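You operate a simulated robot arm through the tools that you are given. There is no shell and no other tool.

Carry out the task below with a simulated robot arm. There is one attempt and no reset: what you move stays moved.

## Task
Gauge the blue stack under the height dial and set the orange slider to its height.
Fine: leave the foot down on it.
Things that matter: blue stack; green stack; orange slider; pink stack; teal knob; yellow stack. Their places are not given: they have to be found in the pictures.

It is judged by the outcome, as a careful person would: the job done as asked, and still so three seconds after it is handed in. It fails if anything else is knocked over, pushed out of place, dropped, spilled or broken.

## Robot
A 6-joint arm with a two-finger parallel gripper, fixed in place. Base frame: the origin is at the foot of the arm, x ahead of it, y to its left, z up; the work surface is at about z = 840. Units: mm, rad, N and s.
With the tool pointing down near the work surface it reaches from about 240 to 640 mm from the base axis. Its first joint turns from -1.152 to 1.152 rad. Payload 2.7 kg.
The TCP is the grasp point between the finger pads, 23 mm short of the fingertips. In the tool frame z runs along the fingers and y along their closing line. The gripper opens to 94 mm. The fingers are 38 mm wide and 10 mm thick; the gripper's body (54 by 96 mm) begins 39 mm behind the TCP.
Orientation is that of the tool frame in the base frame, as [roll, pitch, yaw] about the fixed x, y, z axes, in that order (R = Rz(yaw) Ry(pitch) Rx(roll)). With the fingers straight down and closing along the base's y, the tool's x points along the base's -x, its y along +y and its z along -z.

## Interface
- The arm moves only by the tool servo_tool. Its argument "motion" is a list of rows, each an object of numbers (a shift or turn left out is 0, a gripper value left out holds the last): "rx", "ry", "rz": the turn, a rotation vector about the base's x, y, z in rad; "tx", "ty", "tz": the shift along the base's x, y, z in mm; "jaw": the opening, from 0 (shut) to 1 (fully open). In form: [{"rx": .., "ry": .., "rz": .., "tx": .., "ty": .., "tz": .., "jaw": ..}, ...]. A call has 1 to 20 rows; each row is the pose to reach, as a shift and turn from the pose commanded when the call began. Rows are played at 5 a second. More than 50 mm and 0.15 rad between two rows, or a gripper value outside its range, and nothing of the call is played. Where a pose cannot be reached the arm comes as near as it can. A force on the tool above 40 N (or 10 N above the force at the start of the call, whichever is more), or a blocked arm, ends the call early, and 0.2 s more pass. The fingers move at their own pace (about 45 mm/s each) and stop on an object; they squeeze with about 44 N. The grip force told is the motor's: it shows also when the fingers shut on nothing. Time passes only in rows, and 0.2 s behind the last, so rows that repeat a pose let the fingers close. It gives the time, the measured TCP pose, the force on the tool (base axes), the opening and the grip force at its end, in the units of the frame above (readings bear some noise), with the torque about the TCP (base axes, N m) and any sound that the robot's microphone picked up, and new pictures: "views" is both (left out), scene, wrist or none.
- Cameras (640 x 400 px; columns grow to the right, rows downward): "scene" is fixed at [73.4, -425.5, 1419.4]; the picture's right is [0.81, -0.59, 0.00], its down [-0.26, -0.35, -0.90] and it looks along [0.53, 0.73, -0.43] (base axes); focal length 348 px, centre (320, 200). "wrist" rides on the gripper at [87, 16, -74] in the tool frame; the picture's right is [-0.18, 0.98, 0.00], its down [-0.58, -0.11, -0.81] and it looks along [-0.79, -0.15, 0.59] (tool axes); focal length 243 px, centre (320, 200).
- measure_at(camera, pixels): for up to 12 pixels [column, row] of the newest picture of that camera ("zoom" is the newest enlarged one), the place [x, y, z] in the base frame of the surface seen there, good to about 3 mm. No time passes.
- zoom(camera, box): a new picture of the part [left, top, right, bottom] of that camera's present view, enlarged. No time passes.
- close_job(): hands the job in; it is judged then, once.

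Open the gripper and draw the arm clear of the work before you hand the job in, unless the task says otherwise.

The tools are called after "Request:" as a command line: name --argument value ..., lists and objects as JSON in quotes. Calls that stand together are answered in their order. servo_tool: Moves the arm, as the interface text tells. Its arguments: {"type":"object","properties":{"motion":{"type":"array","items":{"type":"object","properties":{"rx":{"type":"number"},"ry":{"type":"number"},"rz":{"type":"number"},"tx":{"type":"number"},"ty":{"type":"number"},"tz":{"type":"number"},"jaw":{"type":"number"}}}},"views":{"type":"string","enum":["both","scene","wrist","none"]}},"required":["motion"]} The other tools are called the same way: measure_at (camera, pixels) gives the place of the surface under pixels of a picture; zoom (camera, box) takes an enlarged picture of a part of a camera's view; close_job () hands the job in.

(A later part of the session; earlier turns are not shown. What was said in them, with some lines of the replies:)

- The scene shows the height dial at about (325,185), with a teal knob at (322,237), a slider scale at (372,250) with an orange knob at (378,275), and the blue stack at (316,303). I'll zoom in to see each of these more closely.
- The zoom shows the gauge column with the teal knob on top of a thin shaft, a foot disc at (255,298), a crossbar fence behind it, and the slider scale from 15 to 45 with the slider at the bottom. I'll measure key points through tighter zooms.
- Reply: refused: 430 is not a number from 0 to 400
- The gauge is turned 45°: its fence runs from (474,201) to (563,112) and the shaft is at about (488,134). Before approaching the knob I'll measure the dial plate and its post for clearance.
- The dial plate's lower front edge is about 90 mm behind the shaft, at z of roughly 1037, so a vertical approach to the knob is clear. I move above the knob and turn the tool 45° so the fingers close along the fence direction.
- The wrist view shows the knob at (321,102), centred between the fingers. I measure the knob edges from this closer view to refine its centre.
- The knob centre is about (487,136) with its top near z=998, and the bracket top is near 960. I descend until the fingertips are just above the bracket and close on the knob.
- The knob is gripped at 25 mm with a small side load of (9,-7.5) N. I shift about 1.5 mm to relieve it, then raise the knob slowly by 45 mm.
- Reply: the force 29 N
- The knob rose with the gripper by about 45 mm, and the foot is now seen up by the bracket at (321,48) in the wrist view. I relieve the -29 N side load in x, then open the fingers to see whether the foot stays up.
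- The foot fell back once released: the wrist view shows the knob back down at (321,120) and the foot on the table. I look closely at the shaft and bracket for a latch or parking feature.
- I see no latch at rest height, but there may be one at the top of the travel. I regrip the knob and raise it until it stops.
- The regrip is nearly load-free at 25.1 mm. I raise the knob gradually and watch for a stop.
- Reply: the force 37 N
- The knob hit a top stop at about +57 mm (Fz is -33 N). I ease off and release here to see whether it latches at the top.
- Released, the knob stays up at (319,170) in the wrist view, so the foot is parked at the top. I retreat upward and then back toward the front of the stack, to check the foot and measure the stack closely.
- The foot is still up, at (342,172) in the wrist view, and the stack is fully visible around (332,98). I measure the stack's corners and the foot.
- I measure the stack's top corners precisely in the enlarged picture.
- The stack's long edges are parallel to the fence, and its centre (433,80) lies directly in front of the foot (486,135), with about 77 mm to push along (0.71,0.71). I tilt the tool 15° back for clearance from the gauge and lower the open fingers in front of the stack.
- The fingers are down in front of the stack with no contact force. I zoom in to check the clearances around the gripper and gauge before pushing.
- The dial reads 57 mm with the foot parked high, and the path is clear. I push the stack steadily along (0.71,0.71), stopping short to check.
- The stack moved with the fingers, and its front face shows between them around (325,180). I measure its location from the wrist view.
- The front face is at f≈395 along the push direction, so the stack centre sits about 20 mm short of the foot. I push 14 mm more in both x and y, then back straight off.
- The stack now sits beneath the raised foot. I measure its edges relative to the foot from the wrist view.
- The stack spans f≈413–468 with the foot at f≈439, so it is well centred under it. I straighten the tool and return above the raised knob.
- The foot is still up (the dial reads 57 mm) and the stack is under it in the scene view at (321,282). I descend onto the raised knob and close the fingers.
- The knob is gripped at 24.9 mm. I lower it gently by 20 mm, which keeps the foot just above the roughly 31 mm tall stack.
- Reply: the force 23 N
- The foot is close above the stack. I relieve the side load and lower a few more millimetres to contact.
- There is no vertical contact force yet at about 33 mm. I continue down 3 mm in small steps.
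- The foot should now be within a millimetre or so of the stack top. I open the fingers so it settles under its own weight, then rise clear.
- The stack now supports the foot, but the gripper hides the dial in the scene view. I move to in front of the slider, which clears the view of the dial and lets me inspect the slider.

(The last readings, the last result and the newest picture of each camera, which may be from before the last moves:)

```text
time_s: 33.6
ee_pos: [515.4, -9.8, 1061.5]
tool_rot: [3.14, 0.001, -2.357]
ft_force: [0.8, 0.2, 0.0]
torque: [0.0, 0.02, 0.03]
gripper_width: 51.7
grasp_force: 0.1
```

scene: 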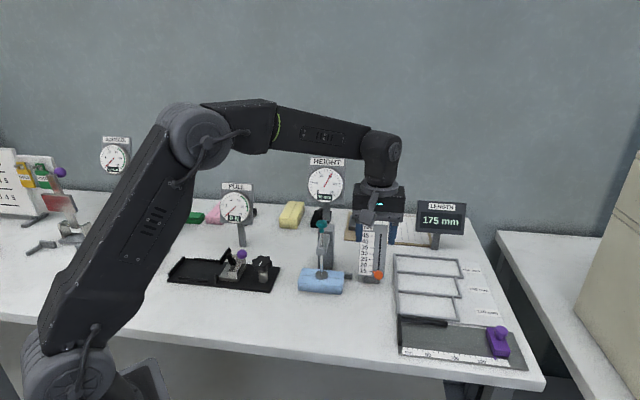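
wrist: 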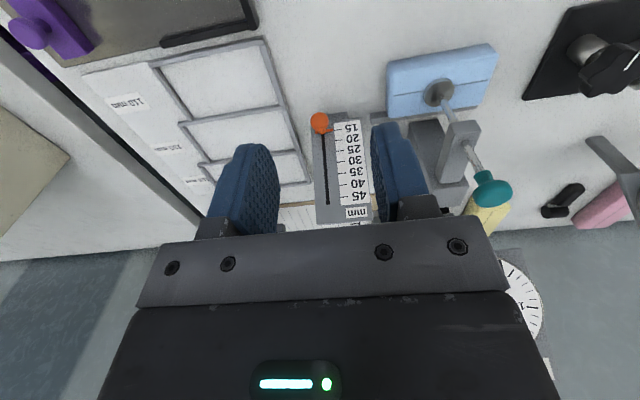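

The dial is visible now at (325,185) in the scene. I zoom in to read it and also zoom on the slider in both cameras.

Request:
zoom --camera "scene" --box '[303, 155, 348, 208]'

Request:
zoom --camera "wrist" --box '[290, 90, 390, 230]'

Request:
zoom --camera "scene" --box '[350, 215, 400, 290]'

```text
7.55 times, centred on (326, 182) of scene
```

zoom: 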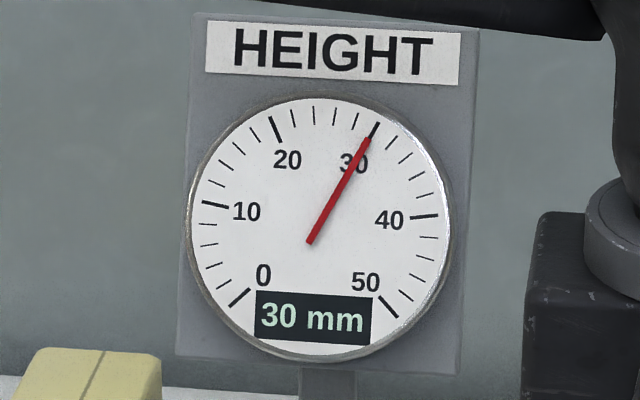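

```text
2.86 times, centred on (340, 160) of wrist
```

zoom: 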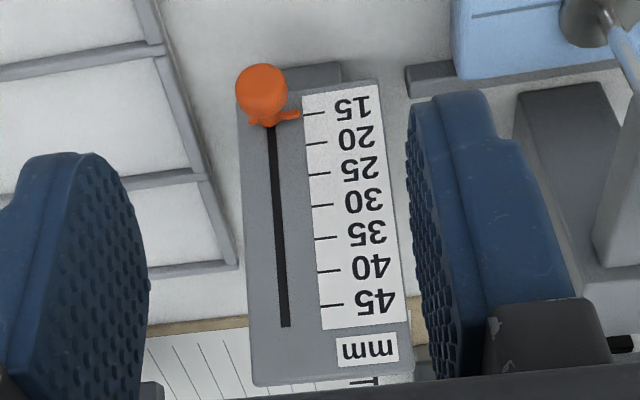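

```text
5.33 times, centred on (375, 252) of scene
```

zoom: 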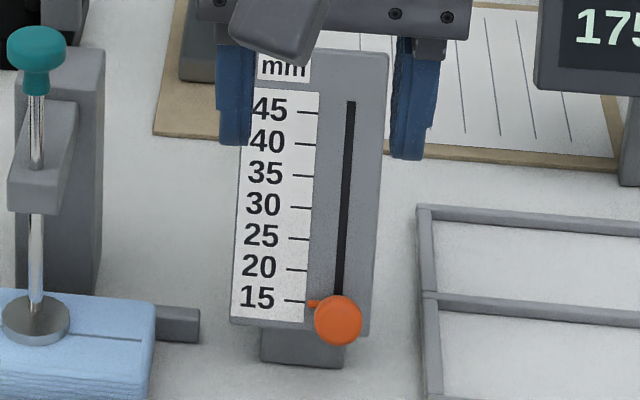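

The dial reads 30 mm. I measure the slider ball, pointer and ticks to plan moving the pointer from about 14.5 to 30.

Request:
measure_at --camera "zoom" --pixels '[[338, 318], [338, 302], [338, 338], [320, 318], [356, 318], [312, 303], [298, 301], [302, 208], [306, 112], [345, 200], [350, 105], [340, 285]]'

Request:
measure_at --camera "wrist" --pixels '[[319, 122], [312, 122], [327, 122], [319, 114], [320, 130], [331, 129], [337, 129], [339, 162], [342, 197], [325, 165], [328, 203], [321, 140]]'

```text
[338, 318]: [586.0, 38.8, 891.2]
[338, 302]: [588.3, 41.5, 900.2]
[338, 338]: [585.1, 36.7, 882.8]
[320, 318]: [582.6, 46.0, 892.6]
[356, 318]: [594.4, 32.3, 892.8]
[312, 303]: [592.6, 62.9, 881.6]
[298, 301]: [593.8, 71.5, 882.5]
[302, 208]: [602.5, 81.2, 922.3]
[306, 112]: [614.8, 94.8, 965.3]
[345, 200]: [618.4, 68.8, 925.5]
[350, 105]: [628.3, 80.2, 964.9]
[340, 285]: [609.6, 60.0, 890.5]
```

```text
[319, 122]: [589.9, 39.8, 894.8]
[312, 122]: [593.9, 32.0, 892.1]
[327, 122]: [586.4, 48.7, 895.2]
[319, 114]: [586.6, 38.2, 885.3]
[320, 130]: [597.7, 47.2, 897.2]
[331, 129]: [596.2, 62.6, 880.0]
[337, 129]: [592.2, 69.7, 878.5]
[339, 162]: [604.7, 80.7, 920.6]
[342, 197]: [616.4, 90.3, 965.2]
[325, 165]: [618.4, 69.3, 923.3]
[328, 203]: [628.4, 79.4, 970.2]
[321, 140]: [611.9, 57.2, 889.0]
```

The ball centre is about (594,44,885), roughly 19 mm out from the scale plate. The plate leans back 20°, and the slot direction is about (0.24,0.25,0.94) at ~2.95 mm per unit. I take a pre-grasp pose tilted 30°, 50 mm back from the ball.

Request:
servo_tool --motion '[{"tx": 8, "ty": 4, "tz": -20, "rx": 0.074, "ry": -0.074}, {"tx": 17, "ty": 9, "tz": -42, "rx": 0.148, "ry": -0.148}, {"tx": 27, "ty": 14, "tz": -64, "rx": 0.222, "ry": -0.222}, {"tx": 37, "ty": 19, "tz": -86, "rx": 0.296, "ry": -0.296}, {"tx": 46, "ty": 24, "tz": -106, "rx": 0.37, "ry": -0.37}, {"tx": 53.2, "ty": 27.3, "tz": -122.7, "rx": 0.37, "ry": -0.37}, {"tx": 53.2, "ty": 27.3, "tz": -122.7, "rx": 0.37, "ry": -0.37}]' --views "both"

```text
time_s: 35.2
ee_pos: [567.7, 19.9, 937.2]
tool_rot: [3.141, 0.524, -2.357]
ft_force: [0.0, -0.2, 0.5]
torque: [0.0, 0.04, -0.05]
gripper_width: 51.7
grasp_force: 0.0
```

scene: 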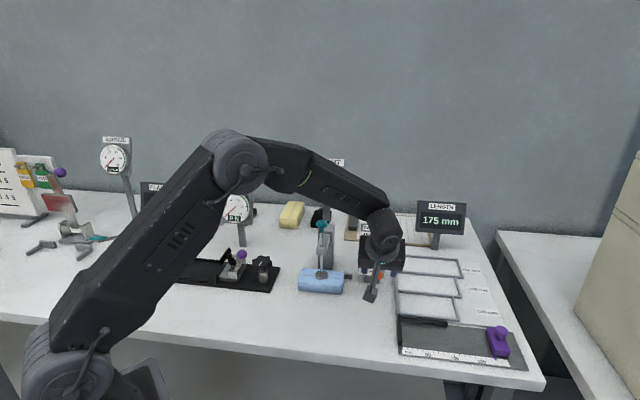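
wrist: 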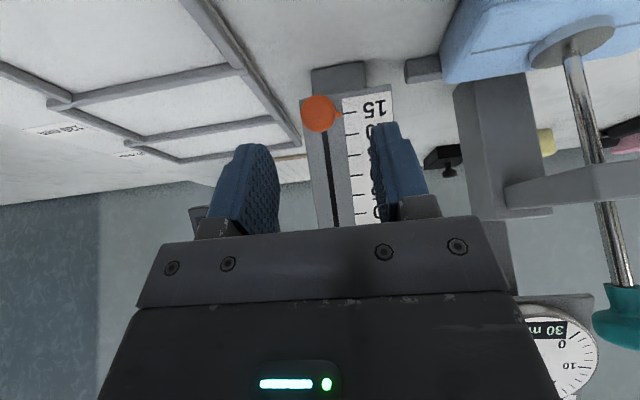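

The ball is centred between the fingers at (319,114) in the wrist view and the dial still reads 30 mm. I refine the ball's position from this closer view.

Request:
measure_at --camera "wrist" --pixels '[[318, 114], [304, 114], [333, 114], [318, 99], [319, 128], [337, 115], [349, 112], [326, 140]]'

Request:
zoom --camera "wrist" --box '[240, 70, 440, 230]'

```text
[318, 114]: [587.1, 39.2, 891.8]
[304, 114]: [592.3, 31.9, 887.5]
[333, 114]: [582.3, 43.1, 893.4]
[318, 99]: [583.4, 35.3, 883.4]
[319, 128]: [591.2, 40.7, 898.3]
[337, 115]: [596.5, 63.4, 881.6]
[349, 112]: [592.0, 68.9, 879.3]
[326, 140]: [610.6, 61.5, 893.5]
```

```text
2.50 times, centred on (340, 150) of wrist
```

zoom: 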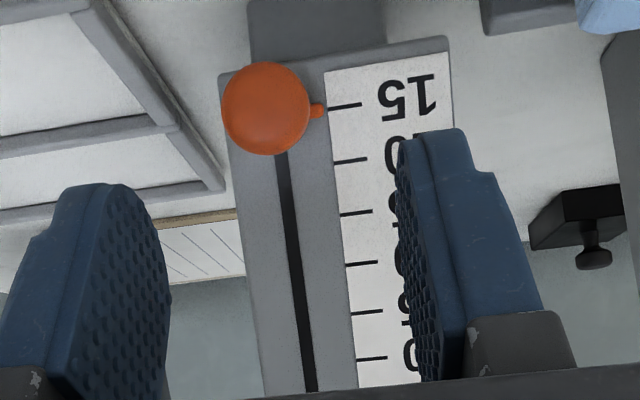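

The refined ball centre is about (594,45,886). I advance along the tool axis so the pads straddle it and close gently.

Request:
servo_tool --motion '[{"tx": 6, "ty": 6, "tz": -14}, {"tx": 11, "ty": 11, "tz": -26}, {"tx": 15, "ty": 15, "tz": -36}, {"tx": 18.3, "ty": 18.3, "tz": -43}, {"tx": 18.3, "ty": 18.3, "tz": -43}]' --views "both"

```text
time_s: 36.4
ee_pos: [587.1, 36.2, 894.6]
tool_rot: [3.14, 0.524, -2.356]
ft_force: [-0.2, -0.6, -0.6]
torque: [0.02, -0.02, -0.02]
gripper_width: 51.5
grasp_force: 0.1
```

scene: 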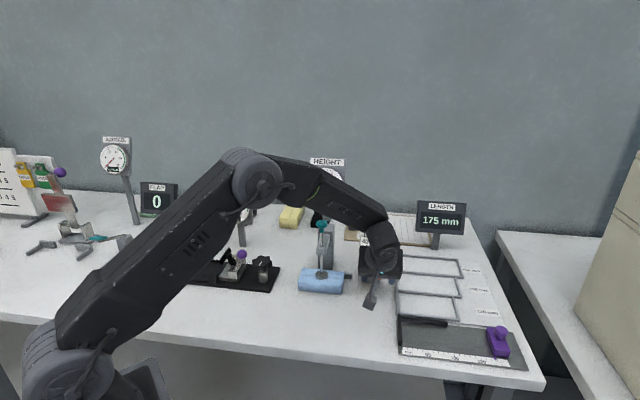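
wrist: 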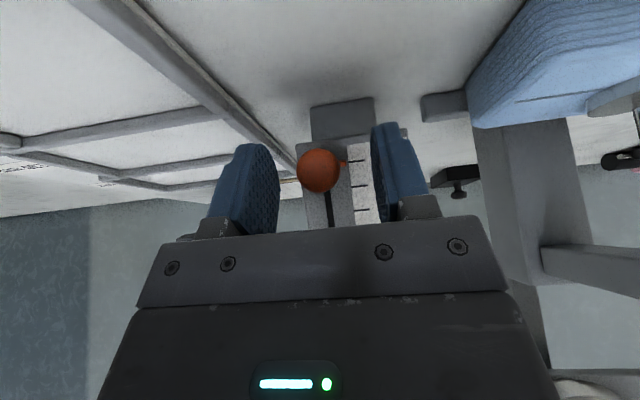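

The ball sits between the pads at (318,170) with no contact force. I close the fingers on it.

Request:
servo_tool --motion '[{"jaw": 0.4}, {"jaw": 0.3}, {"jaw": 0.2}, {"jaw": 0.12}, {"jaw": 0.08}, {"jaw": 0.08}]' --views "both"

```text
time_s: 37.8
ee_pos: [585.5, 36.8, 894.7]
tool_rot: [-3.138, 0.527, -2.357]
ft_force: [9.1, -6.2, -0.8]
torque: [0.02, -0.1, 0.16]
gripper_width: 20.3
grasp_force: 45.1
```

scene: 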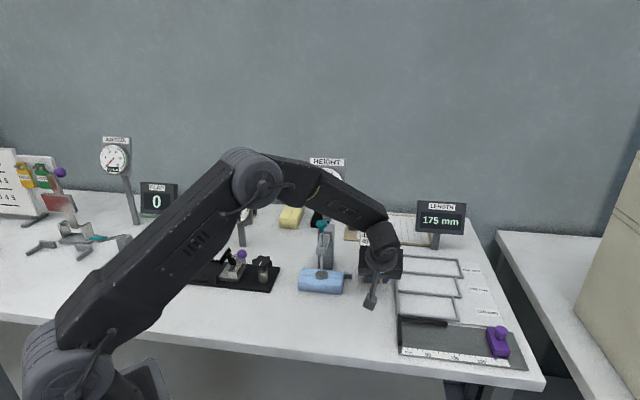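
wrist: 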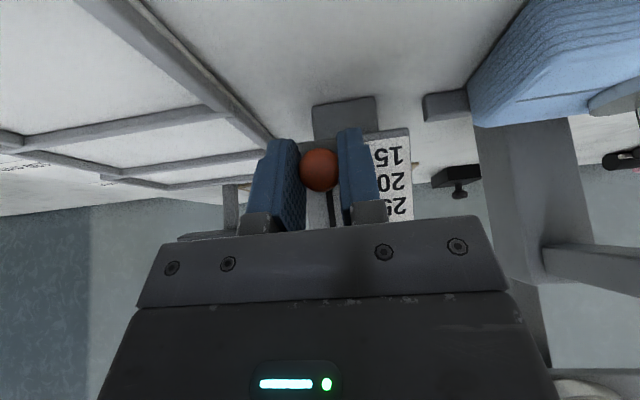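

The ball is gripped at 20.3 mm. I slide it up along the slot direction, first about half way, watching the force.

Request:
servo_tool --motion '[{"tx": 0.5, "ty": -0.4, "tz": 0}, {"tx": 1.5, "ty": 0.6, "tz": 3.8}, {"tx": 2.5, "ty": 1.6, "tz": 7.6}, {"tx": 3.5, "ty": 2.6, "tz": 11.4}, {"tx": 4.5, "ty": 3.6, "tz": 15.2}, {"tx": 5.5, "ty": 4.6, "tz": 19}, {"tx": 5.5, "ty": 4.6, "tz": 19}]' --views "both"

```text
time_s: 39.4
ee_pos: [591.5, 41.9, 916.2]
tool_rot: [3.141, 0.524, -2.355]
ft_force: [7.9, 7.0, -3.7]
torque: [-0.11, 0.11, -0.02]
gripper_width: 20.5
grasp_force: 45.2
```

scene: 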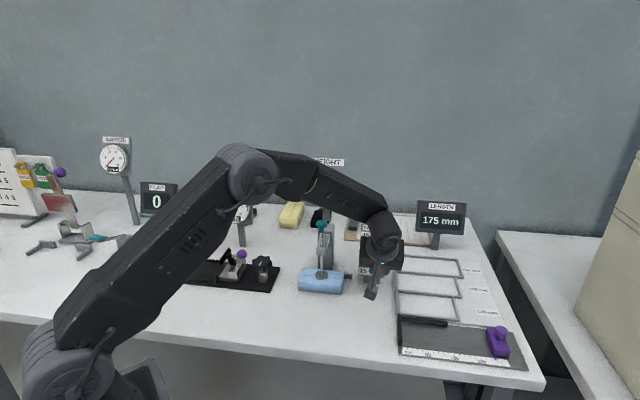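
wrist: 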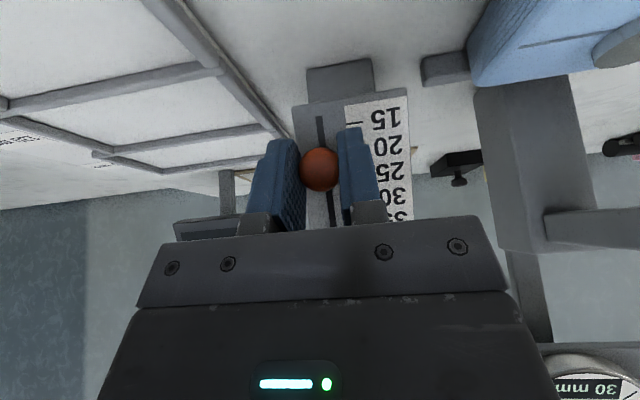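

The slider follows smoothly (the ball is now near 22 on the scale). I continue the remaining distance toward 30.

Request:
servo_tool --motion '[{"tx": 1.4, "ty": 1.4, "tz": 3.8}, {"tx": 2.4, "ty": 2.4, "tz": 7.6}, {"tx": 3.4, "ty": 3.4, "tz": 11.4}, {"tx": 4.4, "ty": 4.4, "tz": 15.2}, {"tx": 5.4, "ty": 5.4, "tz": 18.8}, {"tx": 6.3, "ty": 6.3, "tz": 22}, {"tx": 6.3, "ty": 6.3, "tz": 22}]' --views "both"

```text
time_s: 41.0
ee_pos: [599.1, 47.8, 937.6]
tool_rot: [-3.141, 0.524, -2.355]
ft_force: [-15.6, -11.3, 6.2]
torque: [-0.45, 0.5, 0.06]
gripper_width: 20.4
grasp_force: 45.3
```

scene: 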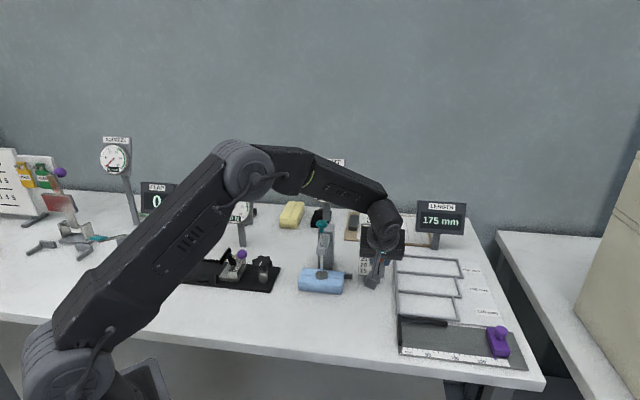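
wrist: 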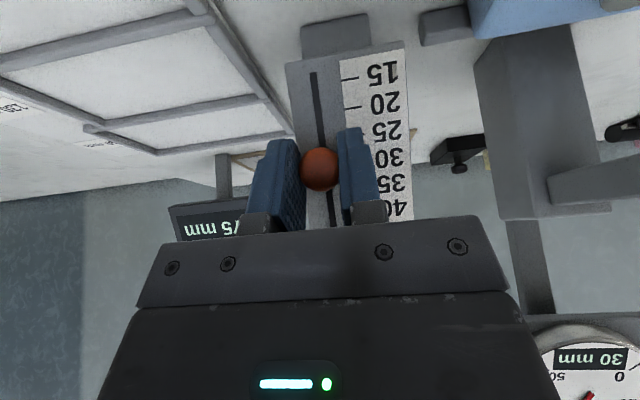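

The slider should be near 30 now. I relieve the normal load slightly and open the fingers, then back away along the tool axis to read the pointer.

Request:
servo_tool --motion '[{"tx": -0.7, "ty": -0.7, "tz": 0.3}, {"tx": -0.7, "ty": -0.7, "tz": 0.3}, {"tx": -0.7, "ty": -0.7, "tz": 0.3, "jaw": 0.35}, {"tx": -0.7, "ty": -0.7, "tz": 0.3, "jaw": 0.5}, {"tx": -0.7, "ty": -0.7, "tz": 0.3, "jaw": 0.55}, {"tx": -8, "ty": -8, "tz": 18, "jaw": 0.55}, {"tx": -18.4, "ty": -18.4, "tz": 43}, {"tx": -18.4, "ty": -18.4, "tz": 43}]' --views "both"

```text
time_s: 42.8
ee_pos: [578.0, 29.9, 979.4]
tool_rot: [-3.141, 0.524, -2.357]
ft_force: [0.0, -0.5, 0.0]
torque: [0.02, -0.03, 0.0]
gripper_width: 51.7
grasp_force: 0.1
```

scene: 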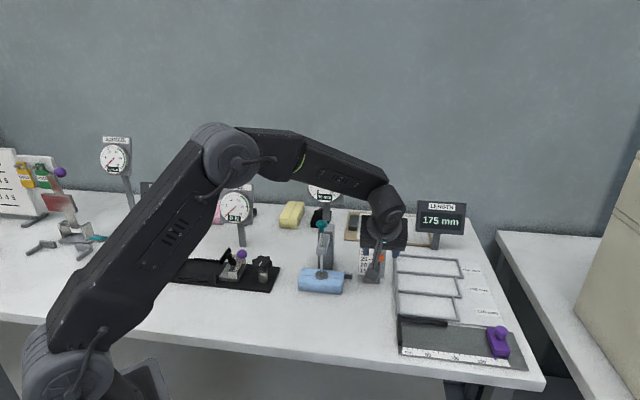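
wrist: 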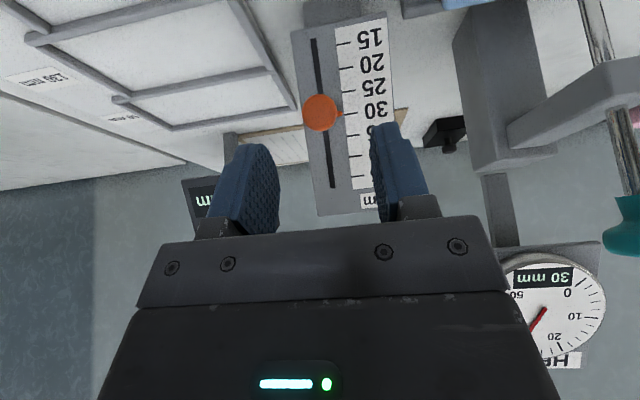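

The slider stayed put, with its pointer near the 30 tick. I zoom in to read it precisely.

Request:
zoom --camera "wrist" --box '[290, 70, 400, 150]'

Request:
measure_at --camera "zoom" --pixels '[[300, 255], [320, 252], [350, 250], [345, 158], [310, 162], [360, 335]]'

```text
5.00 times, centred on (345, 110) of wrist
```

zoom: 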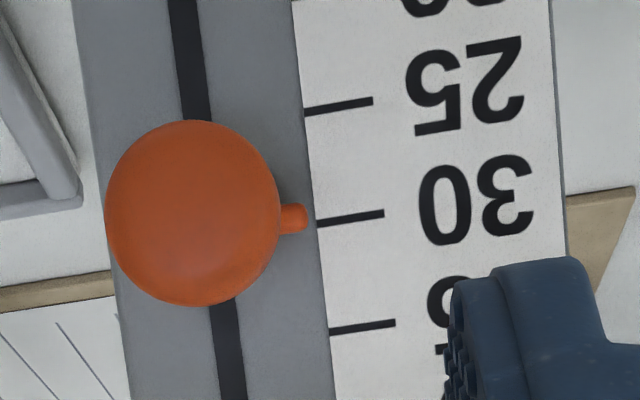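

```text
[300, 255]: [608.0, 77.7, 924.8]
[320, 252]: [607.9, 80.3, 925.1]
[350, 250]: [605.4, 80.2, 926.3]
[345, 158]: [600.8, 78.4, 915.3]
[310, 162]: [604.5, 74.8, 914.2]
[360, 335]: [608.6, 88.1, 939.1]
```

The pointer is very close to 30, maybe 0.2–0.3 low. I reposition the wrist camera to look square-on at the plate, which removes parallax for a precise reading.

Request:
servo_tool --motion '[{"tx": -10, "ty": -10, "tz": 0, "rx": -0.06, "ry": 0.06}, {"tx": -21.5, "ty": -20.4, "tz": -10, "rx": -0.12, "ry": 0.12}, {"tx": -21.5, "ty": -20.4, "tz": -25, "rx": -0.17, "ry": 0.17}, {"tx": -21.5, "ty": -20.4, "tz": -35, "rx": -0.17, "ry": 0.17}, {"tx": -21.5, "ty": -20.4, "tz": -35, "rx": -0.17, "ry": 0.17}]' --views "both"

```text
time_s: 44.0
ee_pos: [556.8, 9.0, 944.7]
tool_rot: [-3.142, 0.282, -2.355]
ft_force: [-0.1, -0.7, 0.1]
torque: [0.01, 0.02, -0.03]
gripper_width: 51.6
grasp_force: 0.0
```

scene: 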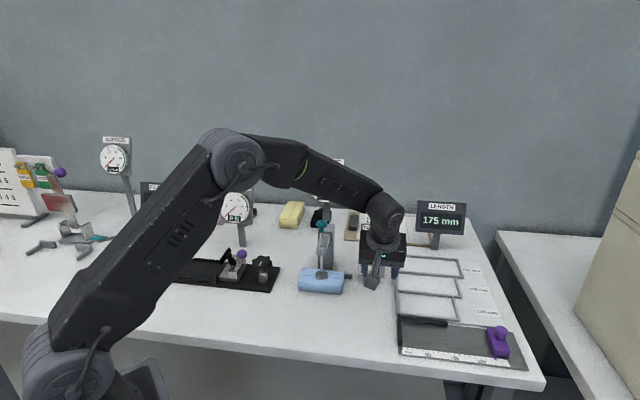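
wrist: 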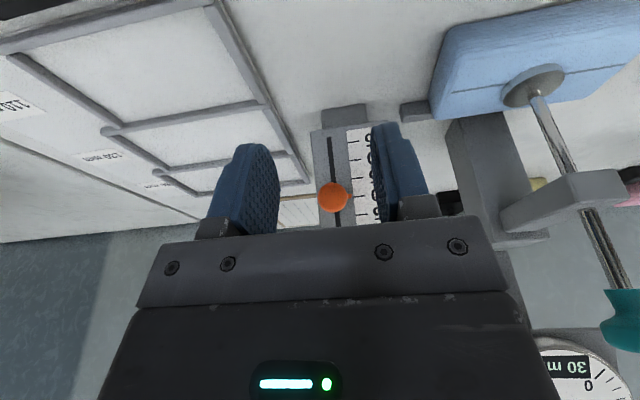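

The camera now faces the plate nearly square-on, with the ball at (333,197). I zoom in on the pointer.

Request:
zoom --camera "wrist" --box '[305, 150, 395, 225]'

```text
5.33 times, centred on (350, 188) of wrist
```

zoom: 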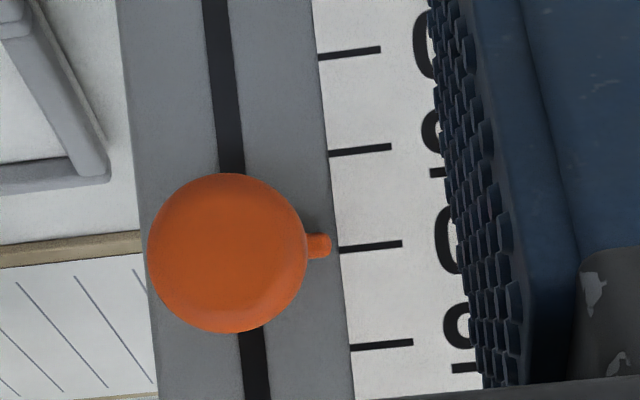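

The square-on view shows the pointer about 7 px below the 30 tick (97 px per 5 units), so it reads about 29.65. I go back, regrip the ball and nudge it up by about 1.1 mm.

Request:
servo_tool --motion '[{"tx": 0, "ty": 0, "tz": 15, "rx": 0.06, "ry": -0.06}, {"tx": 5, "ty": 5, "tz": 30, "rx": 0.12, "ry": -0.12}, {"tx": 20.8, "ty": 19.7, "tz": 35.3, "rx": 0.17, "ry": -0.17}, {"tx": 28, "ty": 27, "tz": 18, "rx": 0.17, "ry": -0.17}, {"tx": 34, "ty": 33, "tz": 4, "rx": 0.17, "ry": -0.17}, {"tx": 39.2, "ty": 38.1, "tz": -7.7, "rx": 0.17, "ry": -0.17}, {"tx": 39.2, "ty": 38.1, "tz": -7.7, "rx": 0.17, "ry": -0.17}, {"tx": 39.2, "ty": 38.1, "tz": -7.7, "rx": 0.17, "ry": -0.17, "jaw": 0.35}, {"tx": 39.2, "ty": 38.1, "tz": -7.7, "rx": 0.17, "ry": -0.17, "jaw": 0.2}, {"tx": 39.2, "ty": 38.1, "tz": -7.7, "rx": 0.17, "ry": -0.17, "jaw": 0.08}, {"tx": 39.2, "ty": 38.1, "tz": -7.7, "rx": 0.17, "ry": -0.17, "jaw": 0.08}, {"tx": 39.2, "ty": 38.1, "tz": -7.7, "rx": 0.17, "ry": -0.17, "jaw": 0.08}]' --views "wrist"

```text
time_s: 46.6
ee_pos: [597.7, 47.6, 936.8]
tool_rot: [3.14, 0.524, -2.356]
ft_force: [-4.3, 3.2, -0.1]
torque: [-0.05, 0.0, -0.14]
gripper_width: 20.7
grasp_force: 44.4
```

wrist: 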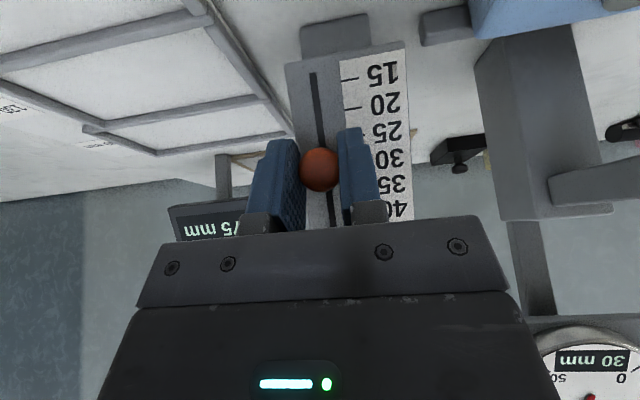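

The ball is regripped at 20.7 mm with little side load. I nudge it 1.15 mm up along the slot, release, and return to the square-on viewing pose.

Request:
servo_tool --motion '[{"tx": 0.15, "ty": 0.15, "tz": 0.55}, {"tx": 0.29, "ty": 0.29, "tz": 1.08}, {"tx": 0.29, "ty": 0.29, "tz": 1.08}, {"tx": 0.29, "ty": 0.29, "tz": 1.08}]' --views "none"

```text
time_s: 47.6
ee_pos: [598.3, 48.6, 938.0]
tool_rot: [3.141, 0.522, -2.358]
ft_force: [5.2, 9.0, -3.1]
torque: [0.02, -0.09, -0.19]
gripper_width: 20.7
grasp_force: 44.6
```

The force is small along the slot. I release, back away and return to the viewing pose.

Request:
servo_tool --motion '[{"jaw": 0.3}, {"jaw": 0.45}, {"jaw": 0.55}, {"jaw": 0.55}, {"tx": -8, "ty": -8, "tz": 18}, {"tx": -18.4, "ty": -18.4, "tz": 42}, {"tx": -34, "ty": -33, "tz": 37, "rx": -0.06, "ry": 0.06}, {"tx": -39.5, "ty": -38.4, "tz": 22, "rx": -0.12, "ry": 0.12}, {"tx": -39.5, "ty": -38.4, "tz": 6.6, "rx": -0.17, "ry": 0.17}, {"tx": -39.5, "ty": -38.4, "tz": 6.6, "rx": -0.17, "ry": 0.17}]' --views "wrist"

Request:
zoom --camera "wrist" --box '[305, 150, 395, 225]'

```text
time_s: 49.8
ee_pos: [560.3, 8.6, 945.0]
tool_rot: [3.141, 0.283, -2.357]
ft_force: [0.3, 0.3, 0.4]
torque: [-0.01, -0.01, 0.0]
gripper_width: 51.7
grasp_force: 0.1
```

wrist: 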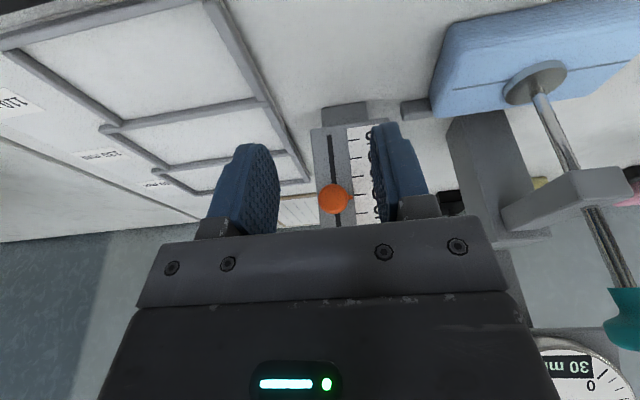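

```text
5.33 times, centred on (350, 188) of wrist
```

zoom: 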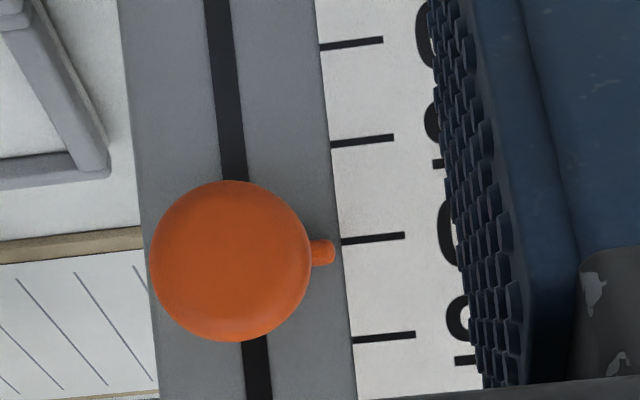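

The square-on view now shows the pointer about 10 px above the 30 tick, i.e. about 30.5, so it overshot. I regrip and will use the ticks in a zoomed gripped view as the reference for a smaller correction downward.

Request:
servo_tool --motion '[{"tx": 0, "ty": 0, "tz": 15, "rx": 0.06, "ry": -0.06}, {"tx": 5, "ty": 5, "tz": 30, "rx": 0.12, "ry": -0.12}, {"tx": 21.1, "ty": 20.0, "tz": 36.4, "rx": 0.17, "ry": -0.17}, {"tx": 28, "ty": 27, "tz": 19, "rx": 0.17, "ry": -0.17}, {"tx": 34, "ty": 33, "tz": 5, "rx": 0.17, "ry": -0.17}, {"tx": 39.5, "ty": 38.4, "tz": -6.6, "rx": 0.17, "ry": -0.17}, {"tx": 39.5, "ty": 38.4, "tz": -6.6, "rx": 0.17, "ry": -0.17}]' --views "wrist"

Request:
zoom --camera "wrist" --box '[290, 60, 390, 220]'

```text
time_s: 51.4
ee_pos: [598.2, 47.0, 937.7]
tool_rot: [3.141, 0.523, -2.356]
ft_force: [-0.1, -0.5, 0.5]
torque: [-0.05, 0.01, -0.03]
gripper_width: 51.8
grasp_force: 0.0
```

wrist: 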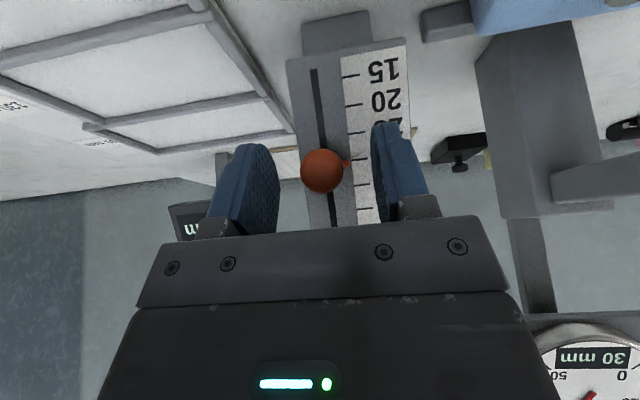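

```text
2.50 times, centred on (340, 140) of wrist
```

zoom: 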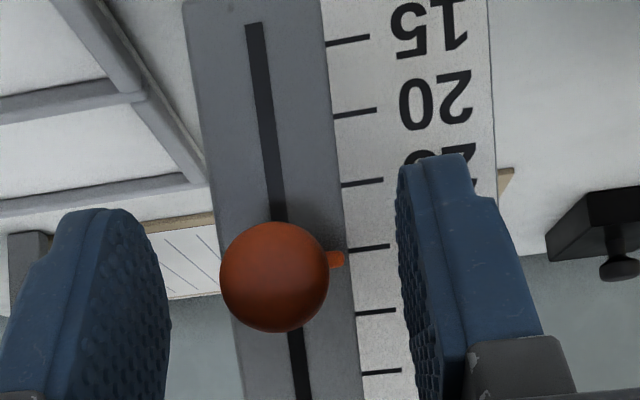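

With the fingers still open the pointer reads about 30.5 here as well. I close on the ball and take a reference zoom.

Request:
servo_tool --motion '[{"jaw": 0.35}, {"jaw": 0.2}, {"jaw": 0.08}, {"jaw": 0.08}, {"jaw": 0.08}]' --views "wrist"

Request:
zoom --camera "wrist" --box '[300, 60, 380, 200]'

```text
time_s: 52.6
ee_pos: [598.7, 47.5, 938.2]
tool_rot: [3.138, 0.524, -2.356]
ft_force: [-4.9, 3.6, 0.4]
torque: [0.0, 0.07, -0.17]
gripper_width: 20.4
grasp_force: 44.7
```

wrist: 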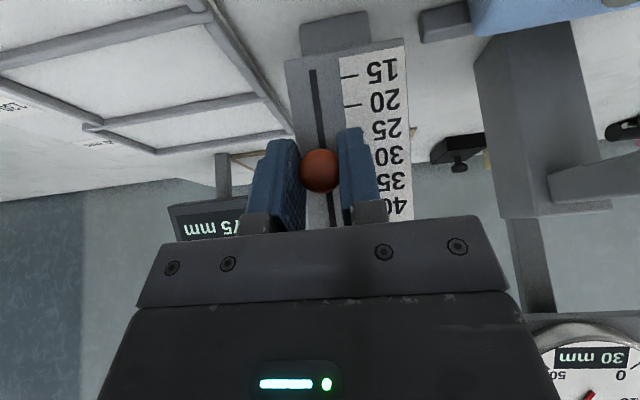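

```text
2.86 times, centred on (340, 130) of wrist
```

zoom: 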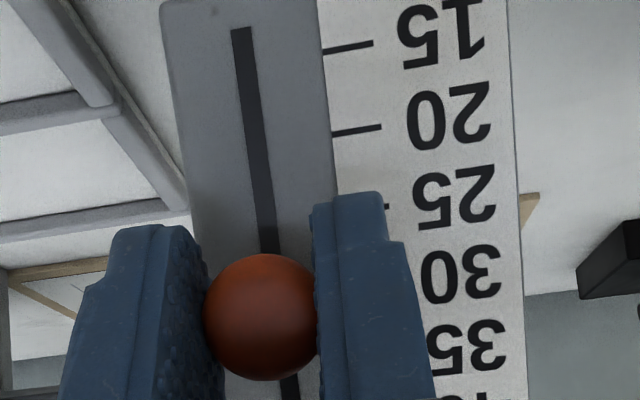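

Reference noted: in this zoom the 20 tick crosses x=360 at row 129.5 and the spacing is about 83 px per 5 units. I move the ball down 1.4 mm along the slot and compare.

Request:
servo_tool --motion '[{"tx": -0.2, "ty": -0.2, "tz": -0.7}, {"tx": -0.36, "ty": -0.36, "tz": -1.35}, {"tx": -0.36, "ty": -0.36, "tz": -1.35}, {"tx": -0.36, "ty": -0.36, "tz": -1.35}]' --views "wrist"

Request:
zoom --camera "wrist" --box '[300, 60, 380, 200]'

```text
time_s: 53.6
ee_pos: [597.2, 46.5, 935.7]
tool_rot: [-3.141, 0.524, -2.357]
ft_force: [-2.2, 4.5, -0.9]
torque: [0.07, -0.09, -0.1]
gripper_width: 20.5
grasp_force: 45.4
```

wrist: 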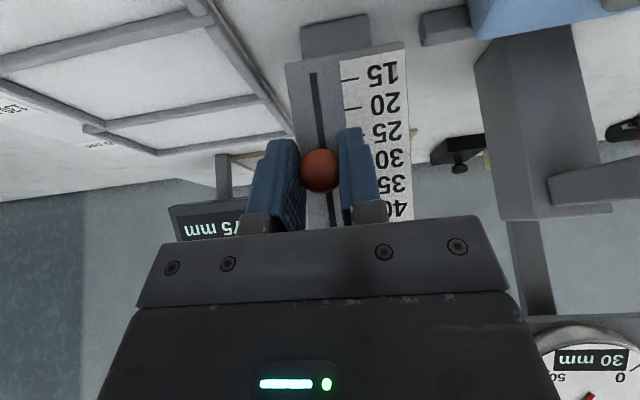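

```text
2.86 times, centred on (340, 130) of wrist
```

zoom: 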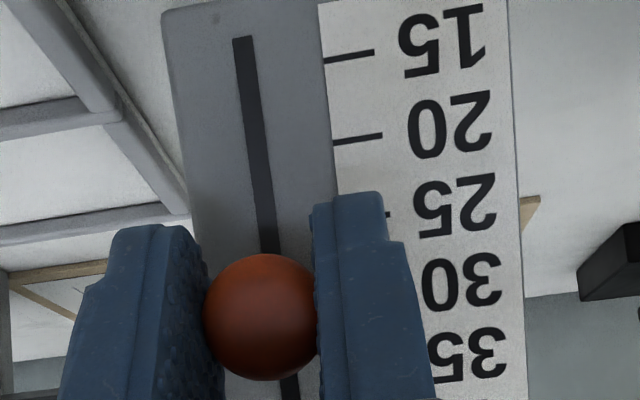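

The 20 tick moved from row 129.5 to 138, about 0.5 unit, as wanted. I release, back away and check square-on.

Request:
servo_tool --motion '[{"jaw": 0.3}, {"jaw": 0.45}, {"jaw": 0.55}, {"jaw": 0.55}, {"tx": -8, "ty": -8, "tz": 18}, {"tx": -18.4, "ty": -18.4, "tz": 42}, {"tx": -34, "ty": -33, "tz": 38, "rx": -0.06, "ry": 0.06}, {"tx": -39.2, "ty": -38.1, "tz": 23, "rx": -0.12, "ry": 0.12}, {"tx": -39.2, "ty": -38.1, "tz": 8, "rx": -0.17, "ry": 0.17}, {"tx": -39.2, "ty": -38.1, "tz": 8, "rx": -0.17, "ry": 0.17}]' --views "wrist"

Request:
zoom --camera "wrist" --box '[305, 150, 395, 225]'

```text
time_s: 55.8
ee_pos: [558.6, 8.4, 943.6]
tool_rot: [-3.142, 0.283, -2.356]
ft_force: [-0.1, 0.7, 0.5]
torque: [0.02, -0.03, 0.04]
gripper_width: 51.7
grasp_force: 0.1
```

wrist: 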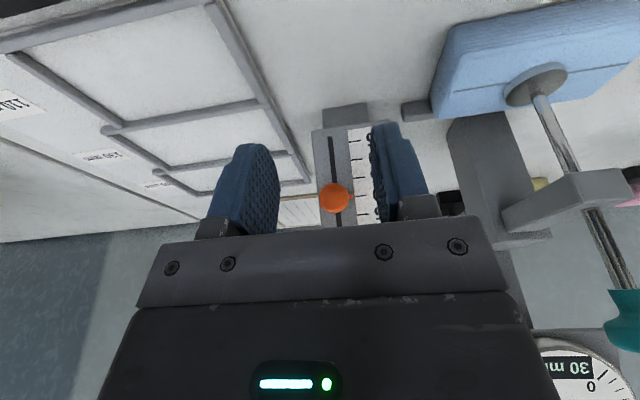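

```text
5.33 times, centred on (350, 188) of wrist
```

zoom: 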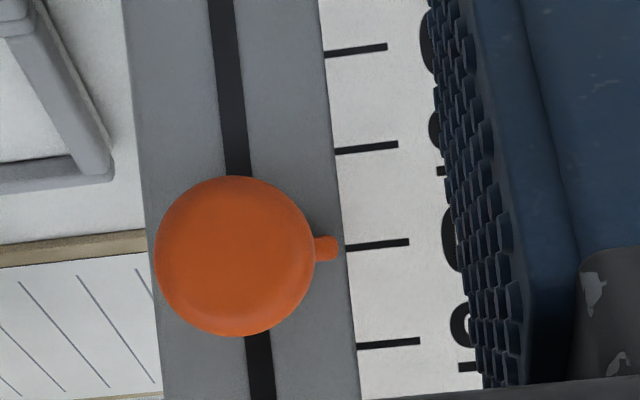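

The pointer now lines up with the 30 tick to within about 0.15 units. I back the arm away and up, clear of the work, and take final pictures.

Request:
servo_tool --motion '[{"tx": -15, "ty": -15, "tz": 10}, {"tx": -35, "ty": -35, "tz": 40, "rx": -0.06, "ry": 0.06}, {"tx": -60, "ty": -50, "tz": 75, "rx": -0.12, "ry": 0.12}, {"tx": -90, "ty": -65, "tz": 110, "rx": -0.2, "ry": 0.2}, {"tx": -125, "ty": -75, "tz": 145, "rx": -0.2, "ry": 0.2}, {"tx": -165, "ty": -85, "tz": 170, "rx": -0.2, "ry": 0.2}, {"tx": -205, "ty": -90, "tz": 190, "rx": -0.2, "ry": 0.2}, {"tx": -240, "ty": -95, "tz": 210, "rx": -0.2, "ry": 0.2}, {"tx": -240, "ty": -95, "tz": 210, "rx": -0.2, "ry": 0.2}]' --views "both"

Request:
zoom --camera "scene" --box '[280, 150, 410, 310]'

```text
refused: row 5 steps farther than a row can; nothing moved
```

```text
2.50 times, centred on (345, 230) of scene
```

zoom: 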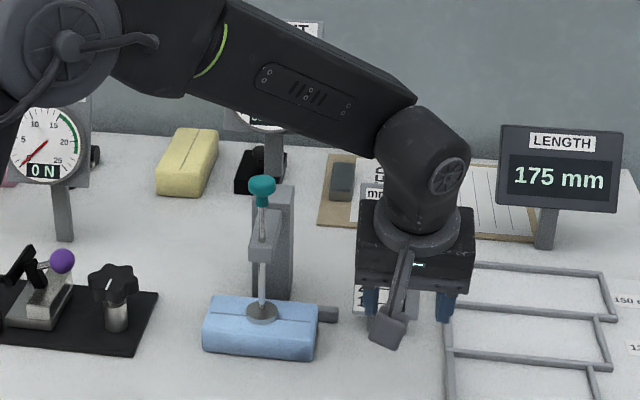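

The call was refused because one step was just over 50 mm, and nothing moved. I repeat the retreat with smaller steps.

Request:
servo_tool --motion '[{"tx": -15, "ty": -15, "tz": 10}, {"tx": -30, "ty": -30, "tz": 35, "rx": -0.06, "ry": 0.06}, {"tx": -50, "ty": -42, "tz": 65, "rx": -0.12, "ry": 0.12}, {"tx": -75, "ty": -52, "tz": 95, "rx": -0.2, "ry": 0.2}, {"tx": -105, "ty": -62, "tz": 120, "rx": -0.2, "ry": 0.2}, {"tx": -138, "ty": -72, "tz": 145, "rx": -0.2, "ry": 0.2}, {"tx": -170, "ty": -80, "tz": 168, "rx": -0.2, "ry": 0.2}, {"tx": -205, "ty": -88, "tz": 190, "rx": -0.2, "ry": 0.2}, {"tx": -240, "ty": -95, "tz": 210, "rx": -0.2, "ry": 0.2}, {"tx": -240, "ty": -95, "tz": 210, "rx": -0.2, "ry": 0.2}]' --views "both"

Request:
zoom --camera "scene" --box '[280, 150, 410, 310]'

```text
time_s: 58.0
ee_pos: [318.2, -86.4, 1156.7]
tool_rot: [3.142, -0.002, -2.356]
ft_force: [0.4, -0.3, -0.8]
torque: [-0.02, 0.01, 0.0]
gripper_width: 51.6
grasp_force: 0.0
```

scene: 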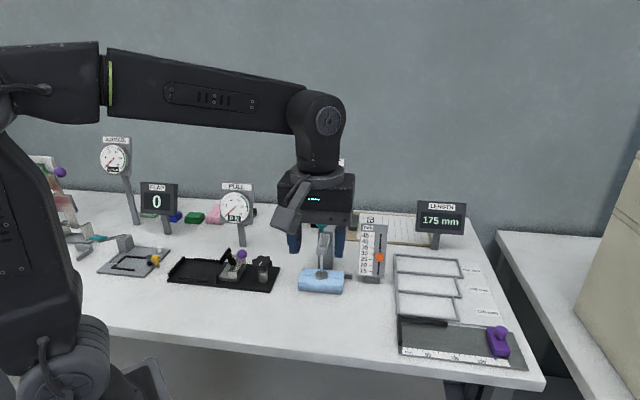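
wrist: 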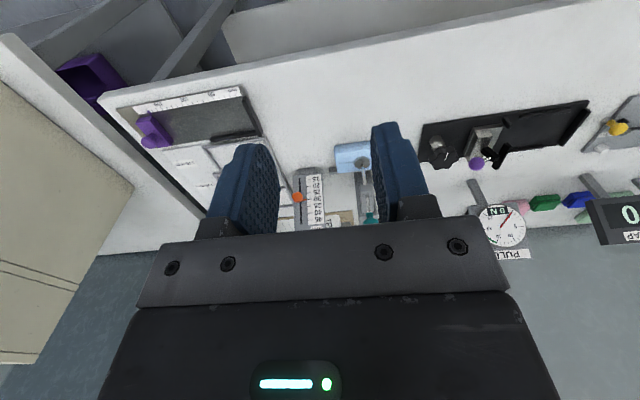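

```text
2.50 times, centred on (345, 230) of scene
```

zoom: 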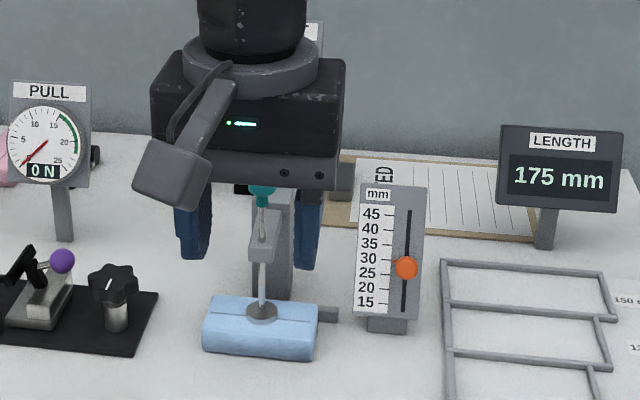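

The slider is at about 30 in the scene view, but the gripper blocks the dial. I move to the starting area to see the dial one last time.

Request:
servo_tool --motion '[{"ty": 20, "tz": 40}, {"ty": 55, "tz": 75}, {"ty": 95, "tz": 100}, {"ty": 140, "tz": 120}, {"ty": 185, "tz": 130}, {"ty": 230, "tz": 130}, {"ty": 230, "tz": 130}]' --views "both"

Request:
zoom --camera "scene" --box '[290, 150, 400, 300]'

Request:
zoom --camera "scene" --box '[350, 215, 400, 290]'

```text
time_s: 59.6
ee_pos: [319.8, 145.1, 1283.3]
tool_rot: [3.141, 0.001, -2.356]
ft_force: [-0.2, 0.0, -0.2]
torque: [-0.01, 0.04, 0.01]
gripper_width: 51.6
grasp_force: 0.1
```

scene: 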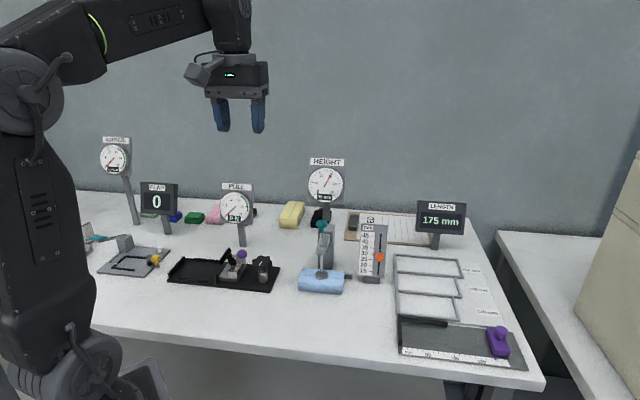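
wrist: 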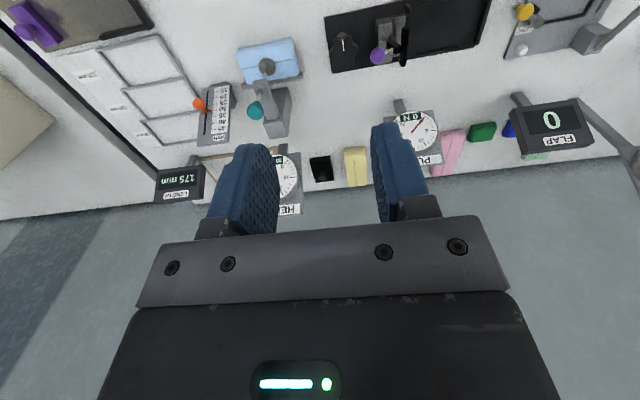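

```text
2.67 times, centred on (345, 225) of scene
```

zoom: 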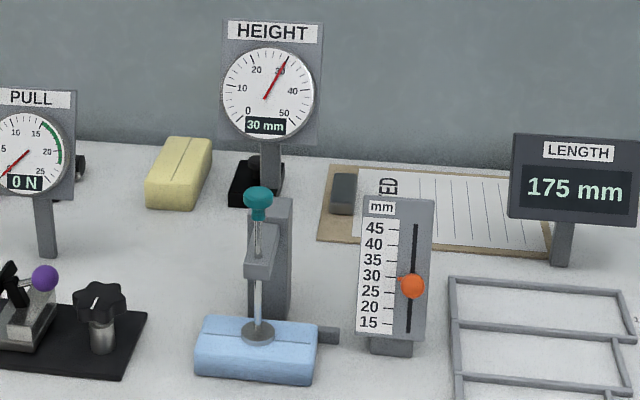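

```text
5.33 times, centred on (375, 252) of scene
```

zoom: 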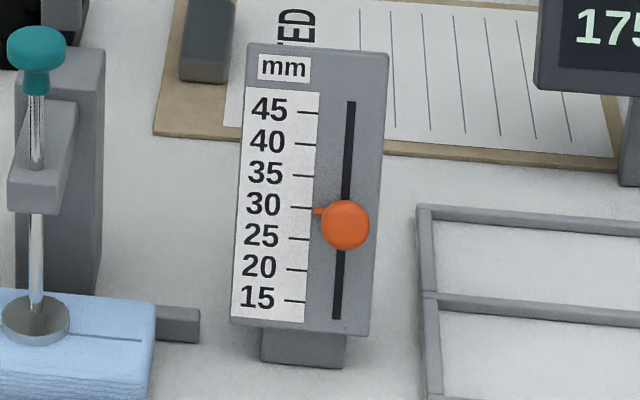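

The dial reads 30 mm with the foot resting on the blue stack, and the slider's pointer is on the 30 tick. Everything else is where it was and the arm is clear with the gripper open, so I hand the job in.

Request:
close_job

```text
The job is handed in.
```

The blue stack measures 30 mm on the height dial, and the orange slider is set to 30. In the last close-up the pointer was within about 0.15 of the 30 tick.

The foot is resting on the stack, as you allowed. I slid the stack under the gauge along the table. In the final pictures nothing else looks disturbed, and the arm is clear with its gripper open. I've handed the job in, but no verdict came back.
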